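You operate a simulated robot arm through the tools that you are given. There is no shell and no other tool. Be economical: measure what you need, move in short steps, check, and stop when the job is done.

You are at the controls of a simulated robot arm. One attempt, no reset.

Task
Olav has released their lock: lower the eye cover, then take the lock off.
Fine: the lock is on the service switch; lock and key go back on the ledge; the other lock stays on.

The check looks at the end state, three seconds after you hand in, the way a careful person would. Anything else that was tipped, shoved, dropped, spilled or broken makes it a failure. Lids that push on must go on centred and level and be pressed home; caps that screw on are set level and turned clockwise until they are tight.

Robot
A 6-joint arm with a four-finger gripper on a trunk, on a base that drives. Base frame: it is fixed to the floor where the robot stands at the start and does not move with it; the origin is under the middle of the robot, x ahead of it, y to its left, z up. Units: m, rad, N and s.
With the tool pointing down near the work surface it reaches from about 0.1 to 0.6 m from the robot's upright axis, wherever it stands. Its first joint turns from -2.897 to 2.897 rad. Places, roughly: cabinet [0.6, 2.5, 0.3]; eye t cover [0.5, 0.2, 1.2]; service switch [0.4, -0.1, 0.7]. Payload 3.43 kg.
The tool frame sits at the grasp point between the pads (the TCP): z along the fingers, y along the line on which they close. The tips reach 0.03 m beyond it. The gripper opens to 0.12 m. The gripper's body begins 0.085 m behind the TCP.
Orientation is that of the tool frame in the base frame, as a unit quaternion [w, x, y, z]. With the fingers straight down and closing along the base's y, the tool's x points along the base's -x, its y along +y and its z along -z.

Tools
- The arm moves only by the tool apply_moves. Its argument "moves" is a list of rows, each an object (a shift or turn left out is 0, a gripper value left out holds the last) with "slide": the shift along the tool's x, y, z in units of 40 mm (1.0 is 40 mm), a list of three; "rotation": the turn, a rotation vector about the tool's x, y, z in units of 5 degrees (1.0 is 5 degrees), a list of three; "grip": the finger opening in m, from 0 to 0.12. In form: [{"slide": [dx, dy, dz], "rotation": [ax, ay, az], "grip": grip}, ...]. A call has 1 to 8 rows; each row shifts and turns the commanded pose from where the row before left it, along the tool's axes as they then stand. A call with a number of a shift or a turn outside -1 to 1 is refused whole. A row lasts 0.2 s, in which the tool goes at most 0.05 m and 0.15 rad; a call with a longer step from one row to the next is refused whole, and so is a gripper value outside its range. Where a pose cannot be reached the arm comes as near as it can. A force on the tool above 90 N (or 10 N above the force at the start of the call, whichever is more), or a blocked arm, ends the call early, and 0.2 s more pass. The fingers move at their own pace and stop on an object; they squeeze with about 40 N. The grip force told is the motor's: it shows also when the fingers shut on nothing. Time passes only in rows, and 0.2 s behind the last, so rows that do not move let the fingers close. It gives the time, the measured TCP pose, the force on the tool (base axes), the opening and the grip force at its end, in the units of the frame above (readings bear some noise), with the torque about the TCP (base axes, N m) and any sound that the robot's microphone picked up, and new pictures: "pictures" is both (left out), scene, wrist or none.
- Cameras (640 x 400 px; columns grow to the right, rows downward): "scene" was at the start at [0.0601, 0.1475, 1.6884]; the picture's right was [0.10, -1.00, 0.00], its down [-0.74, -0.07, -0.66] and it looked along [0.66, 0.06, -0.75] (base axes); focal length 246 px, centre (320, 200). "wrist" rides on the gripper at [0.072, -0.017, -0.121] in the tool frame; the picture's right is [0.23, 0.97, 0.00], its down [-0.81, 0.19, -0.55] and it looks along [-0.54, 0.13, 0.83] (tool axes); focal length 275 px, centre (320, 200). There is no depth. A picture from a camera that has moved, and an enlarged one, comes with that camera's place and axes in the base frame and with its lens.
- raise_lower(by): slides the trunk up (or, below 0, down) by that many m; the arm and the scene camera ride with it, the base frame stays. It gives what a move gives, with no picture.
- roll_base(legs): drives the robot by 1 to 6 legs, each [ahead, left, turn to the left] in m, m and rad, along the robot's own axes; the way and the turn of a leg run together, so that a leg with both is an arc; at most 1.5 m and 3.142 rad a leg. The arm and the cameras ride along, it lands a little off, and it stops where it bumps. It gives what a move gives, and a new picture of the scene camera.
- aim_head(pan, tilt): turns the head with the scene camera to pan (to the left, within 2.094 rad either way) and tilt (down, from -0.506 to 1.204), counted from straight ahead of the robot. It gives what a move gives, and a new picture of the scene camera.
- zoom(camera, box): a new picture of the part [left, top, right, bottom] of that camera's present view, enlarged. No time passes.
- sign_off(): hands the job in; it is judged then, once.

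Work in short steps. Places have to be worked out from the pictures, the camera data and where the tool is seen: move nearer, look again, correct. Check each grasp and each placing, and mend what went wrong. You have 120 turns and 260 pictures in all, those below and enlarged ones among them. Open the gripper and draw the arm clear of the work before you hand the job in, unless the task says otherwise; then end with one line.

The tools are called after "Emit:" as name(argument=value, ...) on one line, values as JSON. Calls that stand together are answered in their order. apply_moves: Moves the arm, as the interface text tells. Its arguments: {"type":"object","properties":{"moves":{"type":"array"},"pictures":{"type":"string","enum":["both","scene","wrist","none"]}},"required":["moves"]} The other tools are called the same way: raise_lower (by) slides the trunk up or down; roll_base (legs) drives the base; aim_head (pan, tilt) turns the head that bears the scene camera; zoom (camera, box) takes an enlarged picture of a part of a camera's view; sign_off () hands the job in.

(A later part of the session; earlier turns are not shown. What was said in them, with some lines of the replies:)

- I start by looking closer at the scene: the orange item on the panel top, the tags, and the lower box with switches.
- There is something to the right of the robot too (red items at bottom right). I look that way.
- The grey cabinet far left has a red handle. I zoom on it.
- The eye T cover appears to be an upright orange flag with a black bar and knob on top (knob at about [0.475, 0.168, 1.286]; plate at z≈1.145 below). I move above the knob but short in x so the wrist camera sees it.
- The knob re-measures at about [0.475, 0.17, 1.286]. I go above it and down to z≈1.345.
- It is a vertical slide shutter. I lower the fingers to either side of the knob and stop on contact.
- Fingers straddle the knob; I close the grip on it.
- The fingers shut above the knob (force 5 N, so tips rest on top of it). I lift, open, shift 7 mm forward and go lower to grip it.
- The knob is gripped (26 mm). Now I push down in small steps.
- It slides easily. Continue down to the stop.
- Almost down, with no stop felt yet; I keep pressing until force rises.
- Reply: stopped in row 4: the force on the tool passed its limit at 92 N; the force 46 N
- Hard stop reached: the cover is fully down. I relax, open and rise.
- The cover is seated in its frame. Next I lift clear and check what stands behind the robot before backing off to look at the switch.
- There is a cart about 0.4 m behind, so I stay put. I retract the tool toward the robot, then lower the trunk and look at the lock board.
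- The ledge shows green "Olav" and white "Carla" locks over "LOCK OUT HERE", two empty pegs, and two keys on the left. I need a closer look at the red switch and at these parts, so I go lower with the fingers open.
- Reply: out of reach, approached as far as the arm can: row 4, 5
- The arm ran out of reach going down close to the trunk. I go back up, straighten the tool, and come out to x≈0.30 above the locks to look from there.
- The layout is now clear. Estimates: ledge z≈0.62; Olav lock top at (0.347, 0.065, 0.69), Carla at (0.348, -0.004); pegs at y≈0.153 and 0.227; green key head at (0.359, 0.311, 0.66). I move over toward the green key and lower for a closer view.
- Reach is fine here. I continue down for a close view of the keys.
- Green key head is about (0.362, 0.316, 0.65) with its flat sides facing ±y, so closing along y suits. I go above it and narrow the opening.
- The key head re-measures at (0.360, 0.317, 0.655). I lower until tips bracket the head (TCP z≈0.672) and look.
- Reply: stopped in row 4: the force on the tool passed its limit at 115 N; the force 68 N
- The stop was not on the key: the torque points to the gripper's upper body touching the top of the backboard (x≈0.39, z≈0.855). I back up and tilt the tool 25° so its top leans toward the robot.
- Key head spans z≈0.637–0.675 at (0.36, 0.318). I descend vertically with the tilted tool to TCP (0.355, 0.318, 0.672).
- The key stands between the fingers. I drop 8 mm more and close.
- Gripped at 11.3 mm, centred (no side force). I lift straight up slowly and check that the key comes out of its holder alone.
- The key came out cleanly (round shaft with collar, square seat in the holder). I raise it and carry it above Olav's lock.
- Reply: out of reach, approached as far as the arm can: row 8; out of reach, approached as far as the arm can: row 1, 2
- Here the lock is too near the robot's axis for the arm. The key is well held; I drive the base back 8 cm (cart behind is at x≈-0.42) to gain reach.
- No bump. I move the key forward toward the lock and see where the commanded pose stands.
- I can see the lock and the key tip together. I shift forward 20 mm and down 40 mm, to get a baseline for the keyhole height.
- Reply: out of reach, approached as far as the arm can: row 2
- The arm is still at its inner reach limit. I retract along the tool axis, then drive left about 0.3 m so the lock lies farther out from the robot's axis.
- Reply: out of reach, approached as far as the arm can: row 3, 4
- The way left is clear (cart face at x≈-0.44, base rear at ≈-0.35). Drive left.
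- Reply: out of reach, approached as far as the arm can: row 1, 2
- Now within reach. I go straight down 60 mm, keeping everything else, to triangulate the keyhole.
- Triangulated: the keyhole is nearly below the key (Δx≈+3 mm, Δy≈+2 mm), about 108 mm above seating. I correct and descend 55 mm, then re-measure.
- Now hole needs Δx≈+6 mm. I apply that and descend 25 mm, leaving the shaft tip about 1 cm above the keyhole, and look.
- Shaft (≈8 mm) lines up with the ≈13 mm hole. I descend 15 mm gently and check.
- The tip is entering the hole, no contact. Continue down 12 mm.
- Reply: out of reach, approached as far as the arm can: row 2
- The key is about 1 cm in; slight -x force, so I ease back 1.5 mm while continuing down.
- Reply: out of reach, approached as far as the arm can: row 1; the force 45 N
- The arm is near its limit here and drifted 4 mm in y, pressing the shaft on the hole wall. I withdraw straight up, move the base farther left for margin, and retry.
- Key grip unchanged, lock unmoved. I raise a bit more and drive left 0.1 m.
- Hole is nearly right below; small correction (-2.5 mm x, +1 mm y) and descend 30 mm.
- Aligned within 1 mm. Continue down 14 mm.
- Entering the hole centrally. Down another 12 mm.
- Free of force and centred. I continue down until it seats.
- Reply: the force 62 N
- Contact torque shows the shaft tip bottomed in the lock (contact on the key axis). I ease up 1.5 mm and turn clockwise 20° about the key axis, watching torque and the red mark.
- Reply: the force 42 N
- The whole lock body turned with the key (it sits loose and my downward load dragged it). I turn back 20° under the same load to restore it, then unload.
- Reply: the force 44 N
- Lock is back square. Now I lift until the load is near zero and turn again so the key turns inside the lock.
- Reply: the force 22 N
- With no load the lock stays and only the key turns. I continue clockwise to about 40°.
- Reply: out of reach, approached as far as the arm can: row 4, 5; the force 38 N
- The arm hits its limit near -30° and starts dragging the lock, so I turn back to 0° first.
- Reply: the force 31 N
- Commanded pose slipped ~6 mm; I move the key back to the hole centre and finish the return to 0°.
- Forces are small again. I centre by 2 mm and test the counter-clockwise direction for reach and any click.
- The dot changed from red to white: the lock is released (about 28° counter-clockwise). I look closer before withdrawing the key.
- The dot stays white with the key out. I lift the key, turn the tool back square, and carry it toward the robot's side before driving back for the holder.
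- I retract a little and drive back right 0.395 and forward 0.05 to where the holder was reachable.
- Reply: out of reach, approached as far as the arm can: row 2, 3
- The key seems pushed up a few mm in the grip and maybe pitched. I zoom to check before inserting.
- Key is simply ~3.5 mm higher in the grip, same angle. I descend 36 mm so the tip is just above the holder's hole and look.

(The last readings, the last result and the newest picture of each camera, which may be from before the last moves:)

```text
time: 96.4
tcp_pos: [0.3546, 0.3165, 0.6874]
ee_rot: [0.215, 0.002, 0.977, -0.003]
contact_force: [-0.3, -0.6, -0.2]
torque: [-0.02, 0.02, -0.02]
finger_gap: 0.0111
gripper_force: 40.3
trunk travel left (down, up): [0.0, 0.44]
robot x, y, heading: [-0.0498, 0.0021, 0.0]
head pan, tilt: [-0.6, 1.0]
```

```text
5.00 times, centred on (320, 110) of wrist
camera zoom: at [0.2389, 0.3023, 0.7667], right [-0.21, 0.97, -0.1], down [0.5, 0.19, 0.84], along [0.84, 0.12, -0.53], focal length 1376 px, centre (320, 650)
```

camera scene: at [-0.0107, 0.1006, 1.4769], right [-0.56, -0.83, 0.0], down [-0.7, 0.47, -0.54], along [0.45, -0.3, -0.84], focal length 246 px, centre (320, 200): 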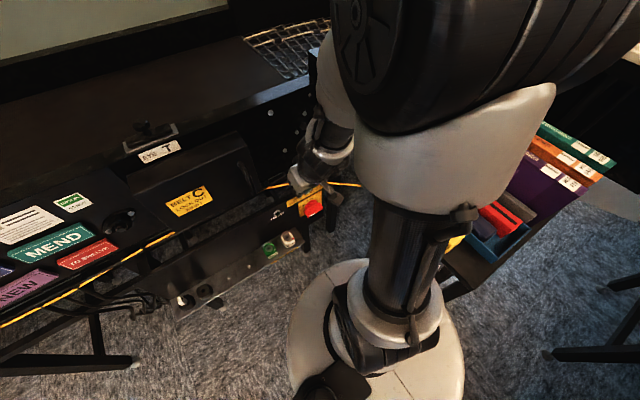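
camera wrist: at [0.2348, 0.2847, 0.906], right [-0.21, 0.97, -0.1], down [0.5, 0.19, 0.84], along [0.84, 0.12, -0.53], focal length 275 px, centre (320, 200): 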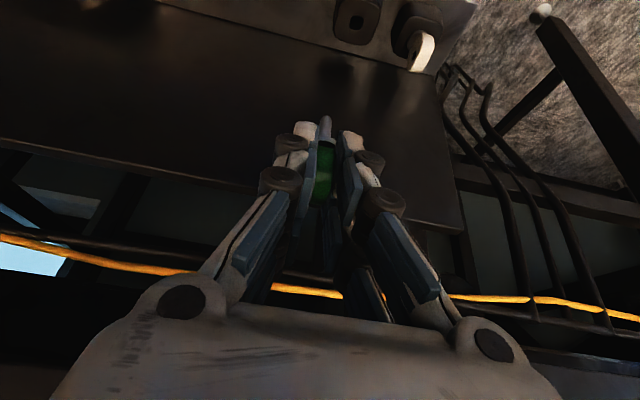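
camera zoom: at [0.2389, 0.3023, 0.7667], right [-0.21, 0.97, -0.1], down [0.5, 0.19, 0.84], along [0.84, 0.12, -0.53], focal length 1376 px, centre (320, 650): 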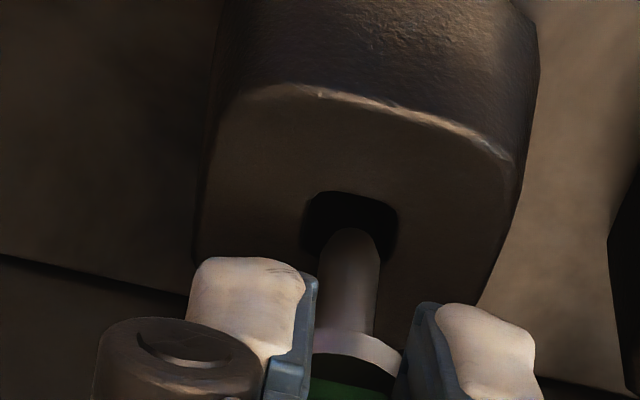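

Aligned with the hole. Continue down to seat (z≈0.662).

Emit:
apply_moves(moves=[{"slide": [0.07, 0, 0.15]}, {"slide": [0.07, 0, 0.15]}, {"slide": [0.07, 0, 0.15]}, {"slide": [0.04, 0, 0.09]}, {}], pictures="none")

Emit:
zoom(camera="wrist", box=[260, 70, 380, 150])

```text
time: 97.6
tcp_pos: [0.3549, 0.3168, 0.6645]
ee_rot: [0.215, 0.001, 0.977, -0.002]
contact_force: [-1.0, -0.1, -0.5]
torque: [-0.03, 0.03, -0.01]
finger_gap: 0.0112
gripper_force: 39.2
trunk travel left (down, up): [0.0, 0.44]
robot x, y, heading: [-0.0515, 0.0001, 0.003]
head pan, tilt: [-0.6, 1.0]
```

```text
5.00 times, centred on (320, 110) of wrist
camera zoom: at [0.239, 0.3021, 0.7432], right [-0.21, 0.97, -0.1], down [0.5, 0.19, 0.84], along [0.84, 0.12, -0.53], focal length 1376 px, centre (320, 650)
```

zoom: 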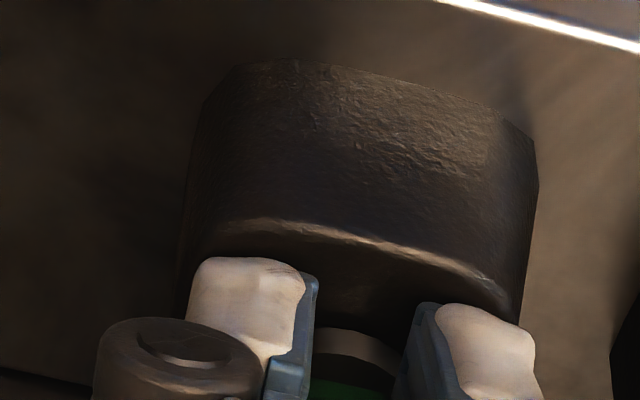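

Down a further few mm until the collar rests, then release.

Emit:
apply_moves(moves=[{"slide": [0.02, 0, 0.045]}, {"slide": [0.02, 0, 0.045]}, {}, {"grip": 0.045}, {}, {}], pictures="none")

Emit:
zoom(camera="wrist", box=[240, 60, 400, 180])

```text
time: 99.0
tcp_pos: [0.3555, 0.3165, 0.6601]
ee_rot: [0.215, 0.001, 0.977, -0.002]
contact_force: [-1.9, -0.4, 9.8]
torque: [-0.09, 0.17, -0.02]
finger_gap: 0.0474
gripper_force: 4.2
trunk travel left (down, up): [0.0, 0.44]
robot x, y, heading: [-0.0498, -0.0001, -0.001]
head pan, tilt: [-0.6, 1.0]
```

```text
3.33 times, centred on (320, 120) of wrist
camera zoom: at [0.239, 0.3019, 0.7394], right [-0.21, 0.97, -0.1], down [0.5, 0.19, 0.84], along [0.84, 0.12, -0.53], focal length 918 px, centre (320, 467)
```

zoom: 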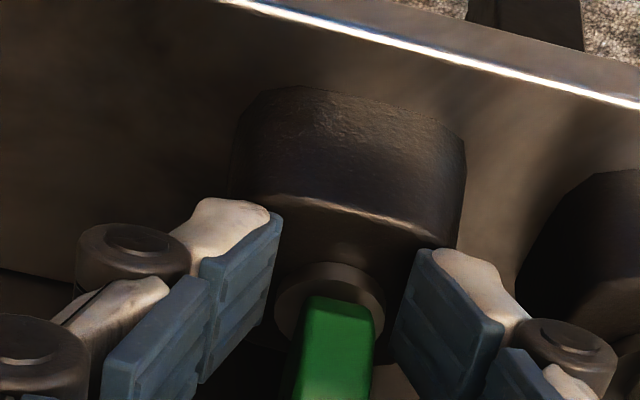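

The collar sits flat on the holder. I rise straight up and check the key stays.

Emit:
apply_moves(moves=[{"slide": [-0.1, 0, -0.227]}, {"slide": [-0.3, 0, -0.65]}, {"slide": [-0.3, 0, -0.65]}, {"slide": [-0.3, 0, -0.65]}, {}], pictures="none")

Emit:
zoom(camera="wrist", box=[220, 0, 420, 140])

```text
time: 100.2
tcp_pos: [0.3552, 0.3168, 0.7553]
ee_rot: [0.215, 0.002, 0.977, -0.004]
contact_force: [-0.4, -0.6, -0.5]
torque: [-0.05, 0.0, 0.03]
finger_gap: 0.0448
gripper_force: 0.0
trunk travel left (down, up): [0.0, 0.44]
robot x, y, heading: [-0.0507, -0.002, -0.001]
head pan, tilt: [-0.6, 1.0]
```

```text
2.86 times, centred on (320, 70) of wrist
camera zoom: at [0.2392, 0.3018, 0.835], right [-0.21, 0.97, -0.1], down [0.5, 0.19, 0.84], along [0.84, 0.12, -0.53], focal length 786 px, centre (320, 571)
```

zoom: 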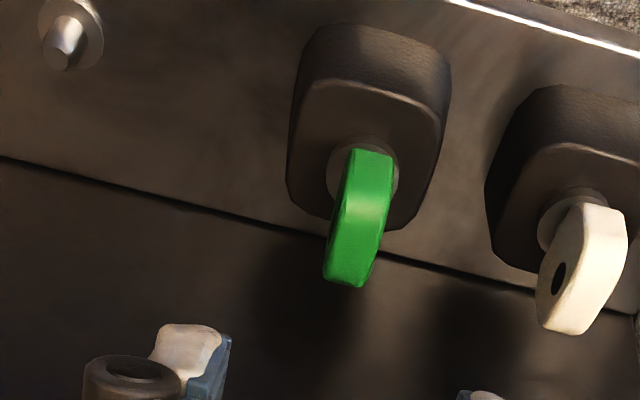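

Key is home. Now I look closely at the pegs to decide where the lock goes.

Emit:
apply_moves(moves=[{"slide": [0.1, -0.9, 0]}, {"slide": [0.1, -0.9, 0]}, {"slide": [0.1, -0.9, 0]}, {}], pictures="wrist")

Emit:
zoom(camera="wrist", box=[200, 0, 400, 120])

```text
time: 101.2
tcp_pos: [0.3443, 0.211, 0.7545]
ee_rot: [0.213, 0.001, 0.977, -0.006]
contact_force: [-0.2, 0.7, 0.3]
torque: [0.02, 0.01, -0.02]
finger_gap: 0.045
gripper_force: 0.0
out of reach, approached as far as the arm can: row 3
trunk travel left (down, up): [0.0, 0.44]
robot x, y, heading: [-0.0521, -0.0002, 0.003]
head pan, tilt: [-0.6, 1.0]
camera wrist: at [0.2302, 0.1975, 0.8347], right [-0.2, 0.97, -0.11], down [0.51, 0.2, 0.84], along [0.84, 0.12, -0.53], focal length 275 px, centre (320, 200)
```

wrist: 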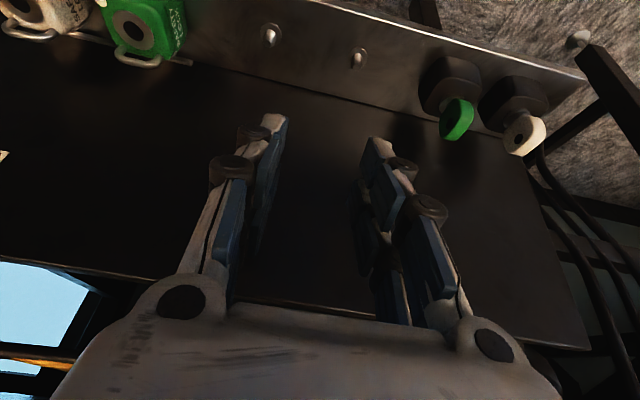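

```text
3.20 times, centred on (300, 60) of wrist
camera zoom: at [0.2302, 0.1975, 0.8347], right [-0.2, 0.97, -0.11], down [0.51, 0.2, 0.84], along [0.84, 0.12, -0.53], focal length 881 px, centre (384, 648)
```

zoom: 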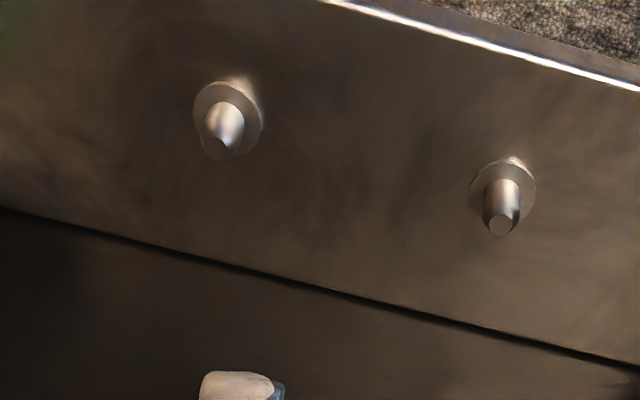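

The pins have chamfered tips: parking pins for locks. I retract and drive back to the earlier spot (-0.10, 0.395) where the lock was in reach.

Emit:
apply_moves(moves=[{"slide": [0, 0.3, -0.9]}, {"slide": [0, 0.3, -0.9]}, {"slide": [0, 0.3, -0.9]}, {"slide": [0, 0.3, -0.9]}, {}], pictures="none")

Emit:
roll_base(legs=[[-0.05, 0, 0], [0, 0.395, 0]])

```text
time: 102.4
tcp_pos: [0.2864, 0.2604, 0.8845]
ee_rot: [0.215, 0.001, 0.977, -0.003]
contact_force: [-0.4, -0.2, 0.4]
torque: [0.02, -0.01, -0.01]
finger_gap: 0.0451
gripper_force: 0.0
trunk travel left (down, up): [0.0, 0.44]
robot x, y, heading: [-0.0497, 0.0005, -0.002]
head pan, tilt: [-0.6, 1.0]
```

```text
time: 105.4
tcp_pos: [0.2356, 0.6526, 0.8842]
ee_rot: [0.215, 0.0, 0.977, -0.003]
contact_force: [0.3, -0.3, -0.2]
torque: [-0.04, -0.05, -0.01]
finger_gap: 0.045
gripper_force: 0.2
trunk travel left (down, up): [0.0, 0.44]
robot x, y, heading: [-0.101, 0.3923, 0.003]
head pan, tilt: [-0.6, 1.0]
camera scene: at [-0.0622, 0.4923, 1.4769], right [-0.56, -0.83, 0.0], down [-0.7, 0.47, -0.54], along [0.45, -0.3, -0.84], focal length 246 px, centre (320, 200)
```

scene: 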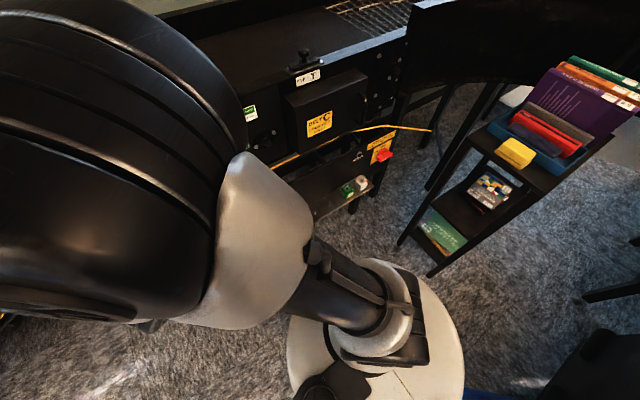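

Emit:
zoom(camera="scene", box=[320, 150, 400, 220])

Emit:
apply_moves(moves=[{"slide": [-0.6, -0.6, -0.4]}, {"slide": [-0.6, -0.7, -0.2]}, {"slide": [-0.6, -0.7, 0]}, {"slide": [-0.2, -0.95, 0]}, {"slide": [0, -1, 0]}, {"slide": [0, -1, 0]}, {"slide": [0, -1, 0]}, {"slide": [0, -1, 0]}], pictures="none")

```text
5.71 times, centred on (360, 185) of scene
camera zoom: at [-0.0622, 0.4923, 1.4769], right [-0.56, -0.83, 0.0], down [-0.7, 0.47, -0.54], along [0.45, -0.3, -0.84], focal length 1407 px, centre (91, 286)
```

zoom: 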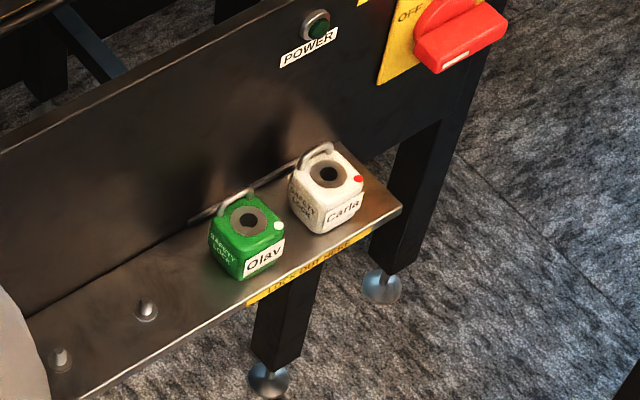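

```text
time: 107.2
tcp_pos: [0.2965, 0.3739, 0.941]
ee_rot: [0.216, 0.006, 0.976, -0.003]
contact_force: [0.7, 0.8, 0.0]
torque: [-0.05, 0.01, 0.03]
finger_gap: 0.045
gripper_force: 0.0
trunk travel left (down, up): [0.0, 0.44]
robot x, y, heading: [-0.0992, 0.3939, 0.003]
head pan, tilt: [-0.6, 1.0]
```

Emit:
apply_moves(moves=[{"slide": [0, -1, 0]}, {"slide": [0, -1, 0]}, {"slide": [0, -1, 0]}, {"slide": [0, -1, 0]}, {"slide": [0, -1, 0]}, {"slide": [0, -1, 0]}, {"slide": [-0.3, -0.9, 0.3]}, {"slide": [-0.3, -0.8, 0.5]}], pictures="none")

Emit:
apply_moves(moves=[{"slide": [0.2, 0, 0.8], "grip": 0.055}, {"slide": [0.3, 0, 0.8]}, {}], pictures="wrist")

Emit:
zoom(camera="wrist", box=[220, 0, 420, 140])

```text
time: 109.0
tcp_pos: [0.3325, 0.0669, 0.9227]
ee_rot: [0.215, 0.001, 0.977, -0.003]
contact_force: [0.3, -0.2, 0.9]
torque: [-0.02, 0.01, 0.01]
finger_gap: 0.045
gripper_force: 0.2
trunk travel left (down, up): [0.0, 0.44]
robot x, y, heading: [-0.1034, 0.3921, 0.003]
head pan, tilt: [-0.6, 1.0]
```

```text
time: 109.8
tcp_pos: [0.3415, 0.0648, 0.8569]
ee_rot: [0.214, 0.0, 0.977, -0.003]
contact_force: [0.3, 0.8, 0.3]
torque: [0.01, -0.01, 0.03]
finger_gap: 0.0551
gripper_force: 0.0
trunk travel left (down, up): [0.0, 0.44]
robot x, y, heading: [-0.1017, 0.3918, 0.005]
head pan, tilt: [-0.6, 1.0]
camera wrist: at [0.2259, 0.051, 0.9364], right [-0.21, 0.97, -0.1], down [0.5, 0.2, 0.84], along [0.84, 0.12, -0.53], focal length 275 px, centre (320, 200)
```

wrist: 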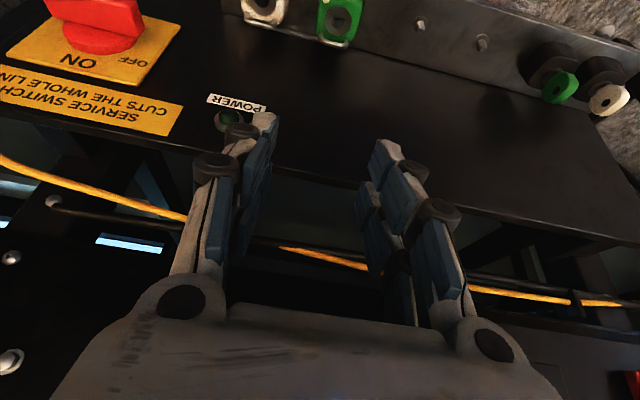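

```text
2.86 times, centred on (320, 70) of wrist
camera zoom: at [0.2259, 0.051, 0.9364], right [-0.21, 0.97, -0.1], down [0.5, 0.2, 0.84], along [0.84, 0.12, -0.53], focal length 786 px, centre (320, 571)
```

zoom: 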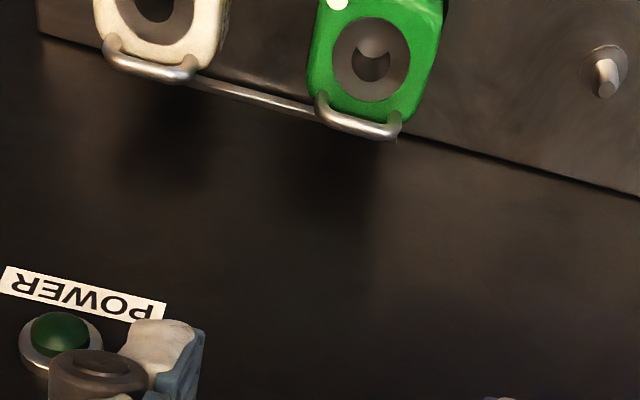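

Olav's lock is at (0.362, 0.066), dot still white. I descend to just above it with the fingers at 55 mm and check the straddle.

Emit:
apply_moves(moves=[{"slide": [0.36, 0.01, 0.91]}, {"slide": [0.36, 0.01, 0.91]}, {"slide": [0.36, 0.01, 0.91]}, {"slide": [0.36, 0, 0.91]}, {}], pictures="wrist")

Emit:
zoom(camera="wrist", box=[220, 40, 420, 180])

Emit:
zoom(camera="scene", box=[320, 150, 400, 220])

```text
time: 111.0
tcp_pos: [0.3488, 0.0676, 0.7005]
ee_rot: [0.215, 0.001, 0.977, -0.003]
contact_force: [0.3, 0.1, -0.6]
torque: [-0.01, 0.02, 0.01]
finger_gap: 0.0551
gripper_force: 0.0
trunk travel left (down, up): [0.0, 0.44]
robot x, y, heading: [-0.1016, 0.3918, 0.011]
head pan, tilt: [-0.6, 1.0]
camera wrist: at [0.2337, 0.0523, 0.7797], right [-0.21, 0.97, -0.1], down [0.5, 0.19, 0.84], along [0.84, 0.12, -0.53], focal length 275 px, centre (320, 200)
```

wrist: 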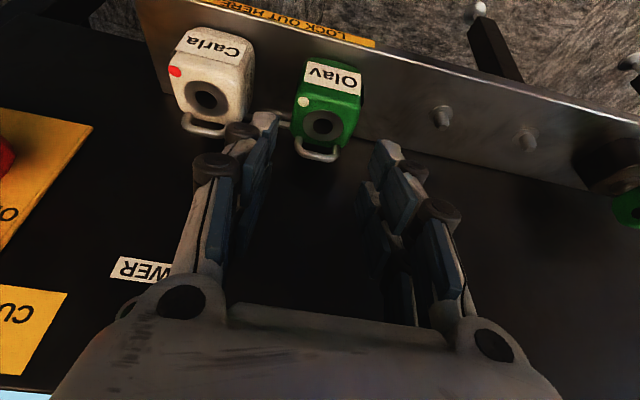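

```text
2.86 times, centred on (320, 110) of wrist
camera zoom: at [0.2337, 0.0523, 0.7797], right [-0.21, 0.97, -0.1], down [0.5, 0.19, 0.84], along [0.84, 0.12, -0.53], focal length 786 px, centre (320, 457)
```

zoom: 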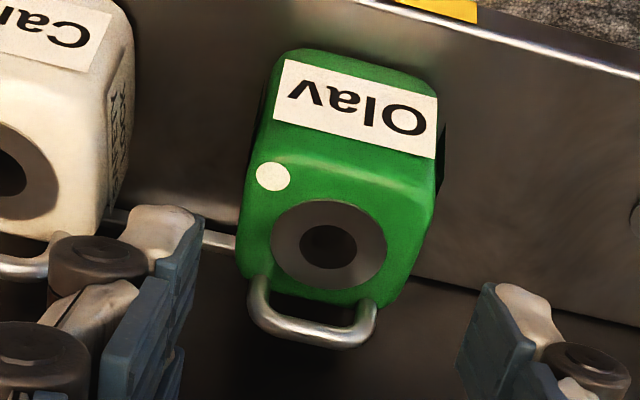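

```text
5.71 times, centred on (360, 185) of scene
camera zoom: at [-0.0621, 0.4919, 1.477], right [-0.56, -0.83, 0.0], down [-0.7, 0.47, -0.54], along [0.45, -0.3, -0.84], focal length 1407 px, centre (91, 286)
```

zoom: 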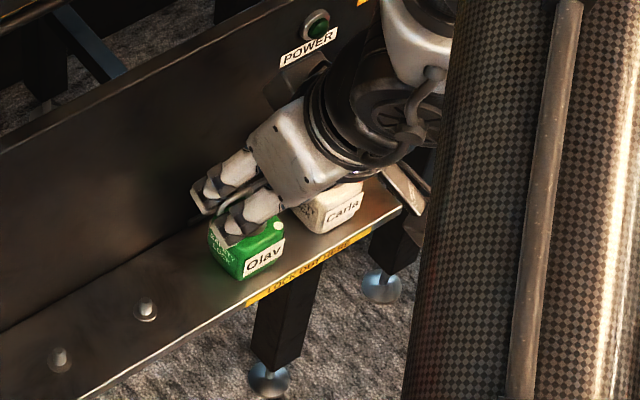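

The straddle is good; the left knuckle is near Carla, so I narrow the opening to 50 mm and go down only 43 mm for a shallow grip on the top part.

Emit:
apply_moves(moves=[{"grip": 0.05}, {"slide": [0.15, 0, 0.325]}, {"slide": [0.15, 0, 0.325]}, {"slide": [0.15, 0, 0.325]}, {}], pictures="none")

Emit:
zoom(camera="wrist", box=[220, 40, 420, 180])

Emit:
zoom(camera="scene", box=[320, 150, 400, 220])

```text
time: 112.2
tcp_pos: [0.3501, 0.0658, 0.6575]
ee_rot: [0.216, 0.001, 0.976, -0.003]
contact_force: [0.1, 0.5, -0.4]
torque: [0.01, 0.03, 0.02]
finger_gap: 0.0499
gripper_force: 0.0
trunk travel left (down, up): [0.0, 0.44]
robot x, y, heading: [-0.1022, 0.3919, 0.005]
head pan, tilt: [-0.6, 1.0]
```

```text
2.86 times, centred on (320, 110) of wrist
camera zoom: at [0.234, 0.052, 0.7376], right [-0.21, 0.97, -0.1], down [0.5, 0.19, 0.84], along [0.84, 0.12, -0.53], focal length 786 px, centre (320, 457)
```

zoom: 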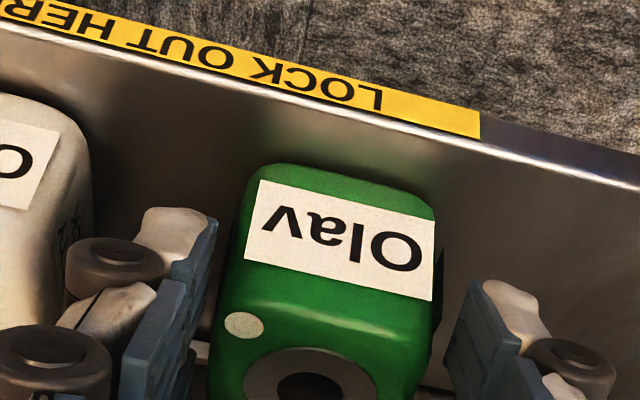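

```text
5.71 times, centred on (360, 185) of scene
camera zoom: at [-0.0621, 0.492, 1.4769], right [-0.56, -0.83, 0.0], down [-0.7, 0.47, -0.54], along [0.45, -0.3, -0.84], focal length 1407 px, centre (91, 286)
```

zoom: 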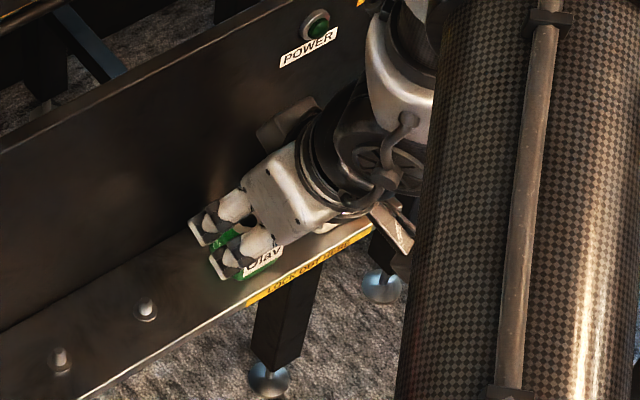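

No contact with either. I close on the lock.

Emit:
apply_moves(moves=[{"grip": 0.03}, {}, {}, {}], pictures="none")

Emit:
zoom(camera="wrist", box=[220, 40, 420, 180])

```text
time: 113.2
tcp_pos: [0.3502, 0.066, 0.6582]
ee_rot: [0.215, 0.0, 0.977, -0.002]
contact_force: [1.1, -1.0, 1.0]
torque: [-0.06, -0.05, -0.01]
finger_gap: 0.0454
gripper_force: 40.3
trunk travel left (down, up): [0.0, 0.44]
robot x, y, heading: [-0.1034, 0.3903, 0.003]
head pan, tilt: [-0.6, 1.0]
```

```text
2.86 times, centred on (320, 110) of wrist
camera zoom: at [0.2339, 0.0521, 0.7377], right [-0.21, 0.97, -0.1], down [0.5, 0.19, 0.84], along [0.84, 0.12, -0.53], focal length 786 px, centre (320, 457)
```

zoom: 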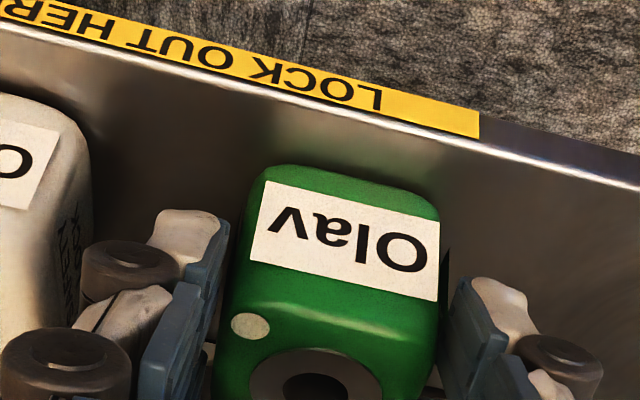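

Lock gripped (45 mm) with no side load. I lift straight up gently and watch the force for the shackle clearing the bar.

Emit:
apply_moves(moves=[{"slide": [-0.05, 0, -0.113]}, {"slide": [-0.05, 0, -0.113]}, {"slide": [-0.05, 0, -0.113]}, {}], pictures="none")

Emit:
zoom(camera="scene", box=[320, 150, 400, 220])

```text
time: 114.2
tcp_pos: [0.3491, 0.0671, 0.6729]
ee_rot: [0.214, 0.0, 0.977, -0.003]
contact_force: [0.1, -0.8, -1.1]
torque: [0.03, 0.05, -0.03]
finger_gap: 0.0454
gripper_force: 40.1
trunk travel left (down, up): [0.0, 0.44]
robot x, y, heading: [-0.0998, 0.3924, 0.005]
head pan, tilt: [-0.6, 1.0]
```

```text
5.71 times, centred on (360, 185) of scene
camera zoom: at [-0.0621, 0.4919, 1.4769], right [-0.56, -0.83, 0.0], down [-0.7, 0.47, -0.54], along [0.45, -0.3, -0.84], focal length 1407 px, centre (91, 286)
```

zoom: 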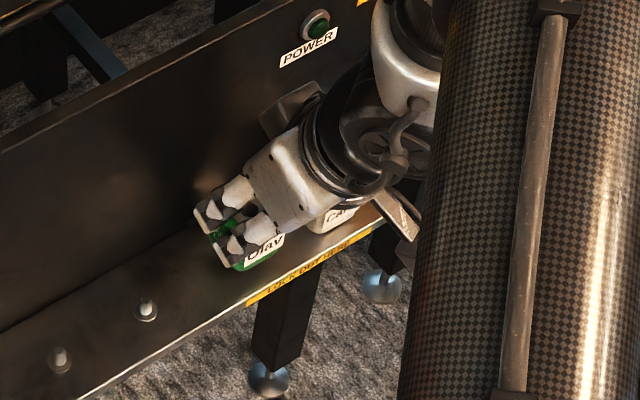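

The lock lifts freely with its weight only. I raise it another 60 mm and verify.

Emit:
apply_moves(moves=[{"slide": [-0.2, 0, -0.454]}, {"slide": [-0.22, 0, -0.454]}, {"slide": [-0.21, 0, -0.454]}, {}], pictures="none")

Emit:
zoom(camera="scene", box=[310, 130, 400, 220])

Emit:
zoom(camera="wrist", box=[200, 0, 440, 180])

```text
time: 115.2
tcp_pos: [0.3497, 0.0671, 0.7331]
ee_rot: [0.213, 0.001, 0.977, -0.003]
contact_force: [0.2, 0.1, -2.0]
torque: [0.02, 0.0, -0.01]
finger_gap: 0.045
gripper_force: 40.6
trunk travel left (down, up): [0.0, 0.44]
robot x, y, heading: [-0.0998, 0.3941, 0.008]
head pan, tilt: [-0.6, 1.0]
```

```text
4.44 times, centred on (355, 175) of scene
camera zoom: at [-0.0622, 0.492, 1.4769], right [-0.56, -0.83, 0.0], down [-0.7, 0.47, -0.54], along [0.45, -0.3, -0.84], focal length 1094 px, centre (164, 311)
```

zoom: 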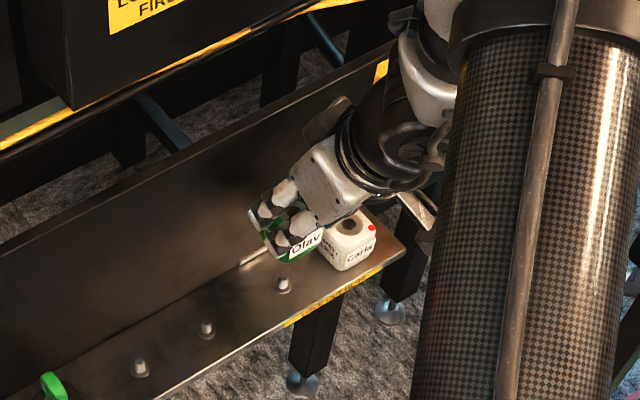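

```text
2.22 times, centred on (320, 90) of wrist
camera zoom: at [0.2337, 0.0523, 0.8126], right [-0.21, 0.97, -0.1], down [0.5, 0.19, 0.84], along [0.84, 0.12, -0.53], focal length 612 px, centre (320, 444)
```

zoom: 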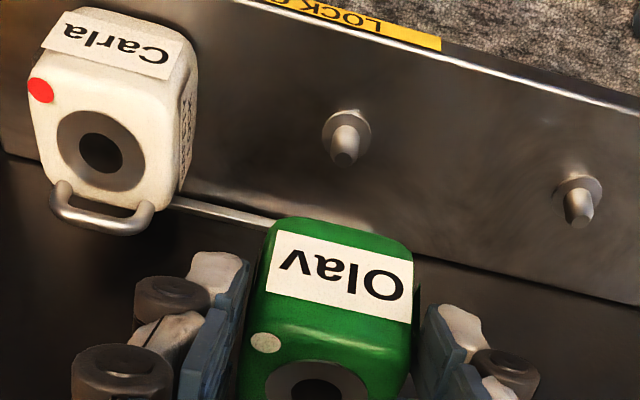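

The lock is off; a pin was under it, so it parks on a pin. I drive the base left 9 cm to bring the lock over the neighbouring free pin with the same arm pose.

Emit:
roll_base(legs=[[0, 0.09, 0]])

Emit:
zoom(camera="wrist", box=[200, 0, 440, 180])

```text
time: 116.3
tcp_pos: [0.3478, 0.1564, 0.7341]
ee_rot: [0.215, 0.001, 0.977, -0.002]
contact_force: [-0.2, 0.3, -1.1]
torque: [-0.05, 0.02, 0.03]
finger_gap: 0.0454
gripper_force: 40.1
trunk travel left (down, up): [0.0, 0.44]
robot x, y, heading: [-0.1007, 0.4779, 0.002]
head pan, tilt: [-0.6, 1.0]
camera scene: at [-0.0624, 0.582, 1.4769], right [-0.56, -0.83, 0.0], down [-0.7, 0.47, -0.54], along [0.45, -0.3, -0.84], focal length 246 px, centre (320, 200)
```

scene: 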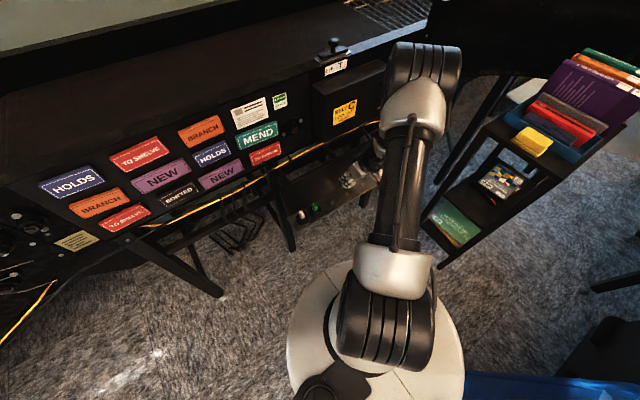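

```text
2.22 times, centred on (320, 90) of wrist
camera zoom: at [0.2336, 0.142, 0.8126], right [-0.21, 0.97, -0.1], down [0.5, 0.19, 0.84], along [0.84, 0.12, -0.53], focal length 612 px, centre (320, 444)
```

zoom: 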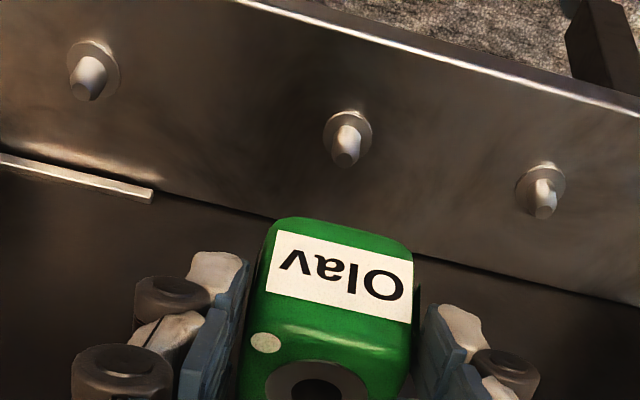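

The pin now appears at the same place relative to the lock as its old pin did (within 1 px). I lower 55 mm with a 1 mm y correction.

Emit:
apply_moves(moves=[{"slide": [0.18, -0.025, 0.42]}, {"slide": [0.19, 0, 0.42]}, {"slide": [0.19, 0, 0.42]}, {}], pictures="none")

Emit:
zoom(camera="scene", box=[310, 140, 400, 220])

```text
time: 117.3
tcp_pos: [0.349, 0.155, 0.6776]
ee_rot: [0.215, 0.001, 0.977, -0.003]
contact_force: [0.2, -0.2, -1.9]
torque: [-0.01, 0.01, -0.04]
finger_gap: 0.0456
gripper_force: 40.2
trunk travel left (down, up): [0.0, 0.44]
robot x, y, heading: [-0.1007, 0.4823, 0.006]
head pan, tilt: [-0.6, 1.0]
```

```text
5.00 times, centred on (355, 180) of scene
camera zoom: at [-0.0624, 0.5815, 1.4769], right [-0.56, -0.83, 0.0], down [-0.7, 0.47, -0.54], along [0.45, -0.3, -0.84], focal length 1231 px, centre (145, 300)
```

zoom: 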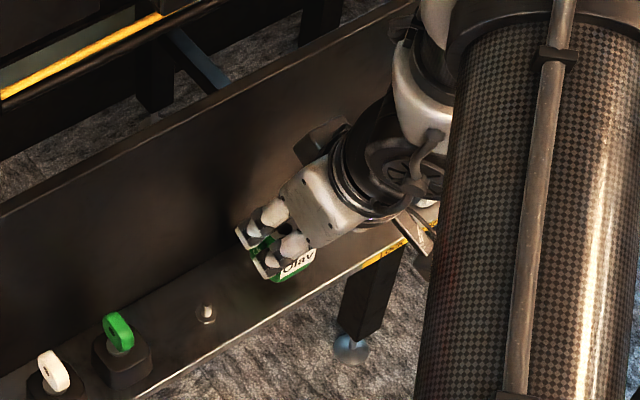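

Lower the remaining 19 mm slowly, watching force.

Emit:
apply_moves(moves=[{"slide": [0.04, 0, 0.1]}, {"slide": [0.05, 0, 0.1]}, {"slide": [0.05, 0, 0.1]}, {"slide": [0.05, 0, 0.1]}, {}], pictures="none")

```text
time: 118.5
tcp_pos: [0.3486, 0.1544, 0.6599]
ee_rot: [0.215, 0.0, 0.977, -0.003]
contact_force: [0.4, 0.0, -1.8]
torque: [-0.01, 0.03, 0.03]
finger_gap: 0.0455
gripper_force: 39.6
trunk travel left (down, up): [0.0, 0.44]
robot x, y, heading: [-0.1024, 0.4787, 0.002]
head pan, tilt: [-0.6, 1.0]
```

It slid over the pin with no resistance (z 0.660 vs 0.658 seat). Final 2 mm, then open and rise.

Emit:
apply_moves(moves=[{"slide": [0.02, 0, 0.05]}, {}, {"grip": 0.052}, {}, {}], pictures="none")

Emit:
zoom(camera="wrist", box=[220, 40, 420, 180])

```text
time: 119.7
tcp_pos: [0.3498, 0.1551, 0.6584]
ee_rot: [0.215, 0.001, 0.977, -0.003]
contact_force: [-0.9, 0.4, 0.2]
torque: [0.01, 0.0, 0.01]
finger_gap: 0.0519
gripper_force: 0.0
trunk travel left (down, up): [0.0, 0.44]
robot x, y, heading: [-0.0998, 0.4792, -0.0]
head pan, tilt: [-0.6, 1.0]
```

```text
2.86 times, centred on (320, 110) of wrist
camera zoom: at [0.2343, 0.1405, 0.7377], right [-0.21, 0.97, -0.1], down [0.5, 0.19, 0.84], along [0.84, 0.12, -0.53], focal length 786 px, centre (320, 457)
```

zoom: 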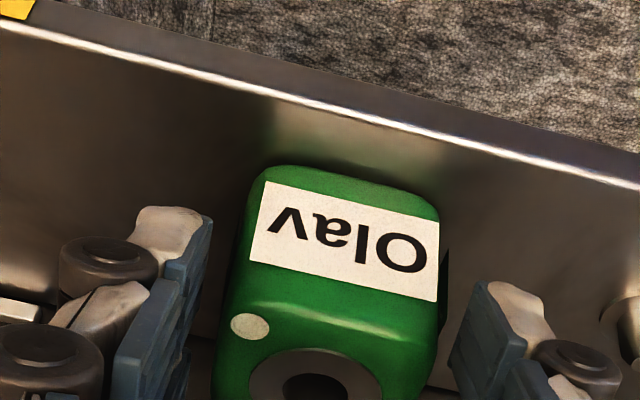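

Released and standing square. I rise straight up and look.

Emit:
apply_moves(moves=[{"slide": [-0.12, 0, -0.25]}, {"slide": [-0.3, 0, -0.65]}, {"slide": [-0.3, 0, -0.65]}, {"slide": [-0.3, 0, -0.65]}, {"slide": [0, 0, -0.9]}, {"slide": [0, 0.3, -0.9]}, {"slide": [0, 0.5, -0.8]}, {}], pictures="none")

Emit:
zoom(camera="wrist", box=[200, 0, 440, 180])

Emit:
aim_head(pan=-0.75, tilt=0.85)

```text
time: 121.5
tcp_pos: [0.3059, 0.1884, 0.8502]
ee_rot: [0.215, 0.001, 0.977, -0.002]
contact_force: [-1.1, 0.2, -0.1]
torque: [0.02, -0.01, -0.03]
finger_gap: 0.0519
gripper_force: 0.1
trunk travel left (down, up): [0.0, 0.44]
robot x, y, heading: [-0.1007, 0.4806, 0.001]
head pan, tilt: [-0.6, 1.0]
```

```text
2.22 times, centred on (320, 90) of wrist
camera zoom: at [0.19, 0.1737, 0.9294], right [-0.21, 0.97, -0.1], down [0.5, 0.19, 0.84], along [0.84, 0.12, -0.53], focal length 612 px, centre (320, 444)
```

zoom: 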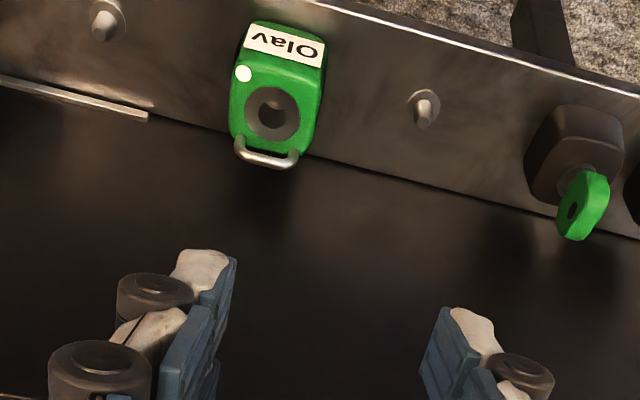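

```text
time: 122.2
tcp_pos: [0.306, 0.1884, 0.8512]
ee_rot: [0.215, 0.001, 0.977, -0.003]
contact_force: [0.3, 0.5, -0.8]
torque: [0.02, -0.02, 0.04]
finger_gap: 0.052
gripper_force: 0.1
trunk travel left (down, up): [0.0, 0.44]
robot x, y, heading: [-0.0997, 0.4831, -0.001]
head pan, tilt: [-0.75, 0.85]
camera scene: at [-0.0628, 0.5677, 1.488], right [-0.68, -0.73, 0.0], down [-0.55, 0.51, -0.66], along [0.48, -0.45, -0.75], focal length 246 px, centre (320, 200)
```

scene: 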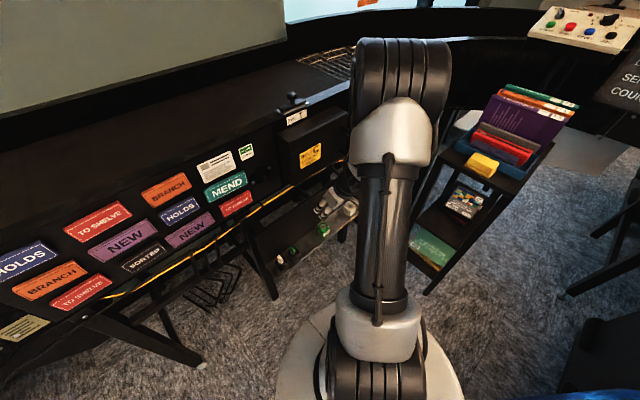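

Lock stands on the pin, key in its holder. I draw the arm further clear and make a final check of Carla's lock, the switch and the eye cover.

Emit:
apply_moves(moves=[{"slide": [0, 0.7, -0.6]}, {"slide": [0, 0.9, -0.4]}, {"slide": [0, 0.9, 0]}, {"slide": [0, 0.9, 0]}, {"slide": [0, 0.9, 0]}, {"slide": [0, 0.9, 0]}, {"slide": [0, 0.9, 0]}, {}], pictures="none")

Emit:
zoom(camera="scene", box=[260, 80, 400, 280])

```text
time: 124.0
tcp_pos: [0.2939, 0.4328, 0.8833]
ee_rot: [0.214, 0.0, 0.977, -0.002]
contact_force: [-0.4, -0.4, -0.9]
torque: [-0.01, -0.02, 0.01]
finger_gap: 0.0522
gripper_force: 0.1
out of reach, approached as far as the arm can: row 7
trunk travel left (down, up): [0.0, 0.44]
robot x, y, heading: [-0.0988, 0.4798, 0.0]
head pan, tilt: [-0.75, 0.85]
```

```text
2.00 times, centred on (330, 180) of scene
camera zoom: at [-0.0628, 0.5678, 1.488], right [-0.68, -0.73, 0.0], down [-0.55, 0.51, -0.66], along [0.48, -0.45, -0.75], focal length 492 px, centre (300, 240)
```

zoom: 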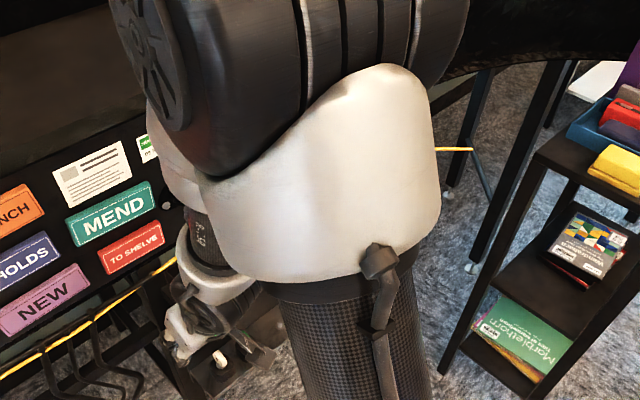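

Emit:
apply_moves(moves=[{"slide": [-0.3, 0.9, -0.4]}, {"slide": [0, 0.9, 0]}, {"slide": [0, 0.9, 0]}, {"slide": [0, 0.9, 0]}, {"slide": [0, 0.9, 0]}, {"slide": [0, 0.9, 0]}, {"slide": [0, 0.9, 0]}, {}], pictures="scene")

Emit:
zoom(camera="scene", box=[260, 80, 400, 280])

```text
time: 125.8
tcp_pos: [0.2855, 0.6344, 0.8931]
ee_rot: [0.172, -0.001, 0.985, 0.002]
contact_force: [0.0, 0.2, 0.5]
torque: [0.01, 0.03, 0.03]
finger_gap: 0.0521
gripper_force: 0.0
out of reach, approached as far as the arm can: row 1, 2, 3, 4
trunk travel left (down, up): [0.0, 0.44]
robot x, y, heading: [-0.1009, 0.48, 0.003]
head pan, tilt: [-0.75, 0.85]
camera scene: at [-0.0628, 0.5678, 1.488], right [-0.68, -0.73, 0.0], down [-0.55, 0.51, -0.66], along [0.48, -0.45, -0.75], focal length 246 px, centre (320, 200)
```

scene: 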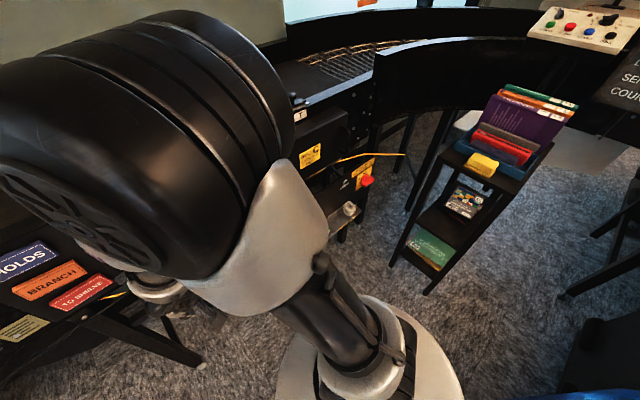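

```text
2.00 times, centred on (330, 180) of scene
camera zoom: at [-0.0628, 0.5678, 1.488], right [-0.68, -0.73, 0.0], down [-0.55, 0.51, -0.66], along [0.48, -0.45, -0.75], focal length 492 px, centre (300, 240)
```

zoom: 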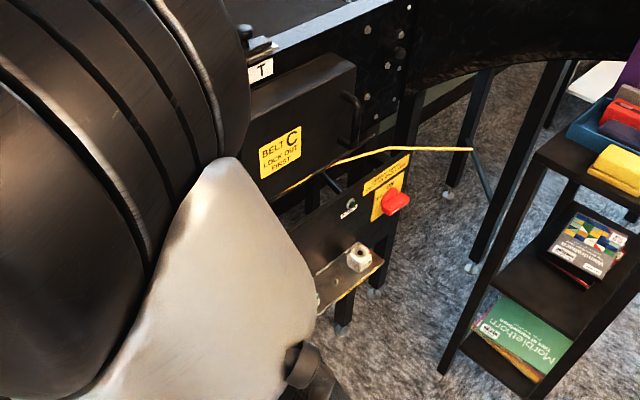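

The last views show Carla's lock still on its pin and still red. The service switch wasn't touched and the eye cover is down. Olav's lock is on a ledge pin, his key is back in its holder, and the arm is clear.

Emit:
sign_off()

```text
The job is handed in.
```

Done: the eye T cover is lowered, Olav's lock is off the service switch and parked on the ledge, his key is back in its holder, and Carla's lock is still on.
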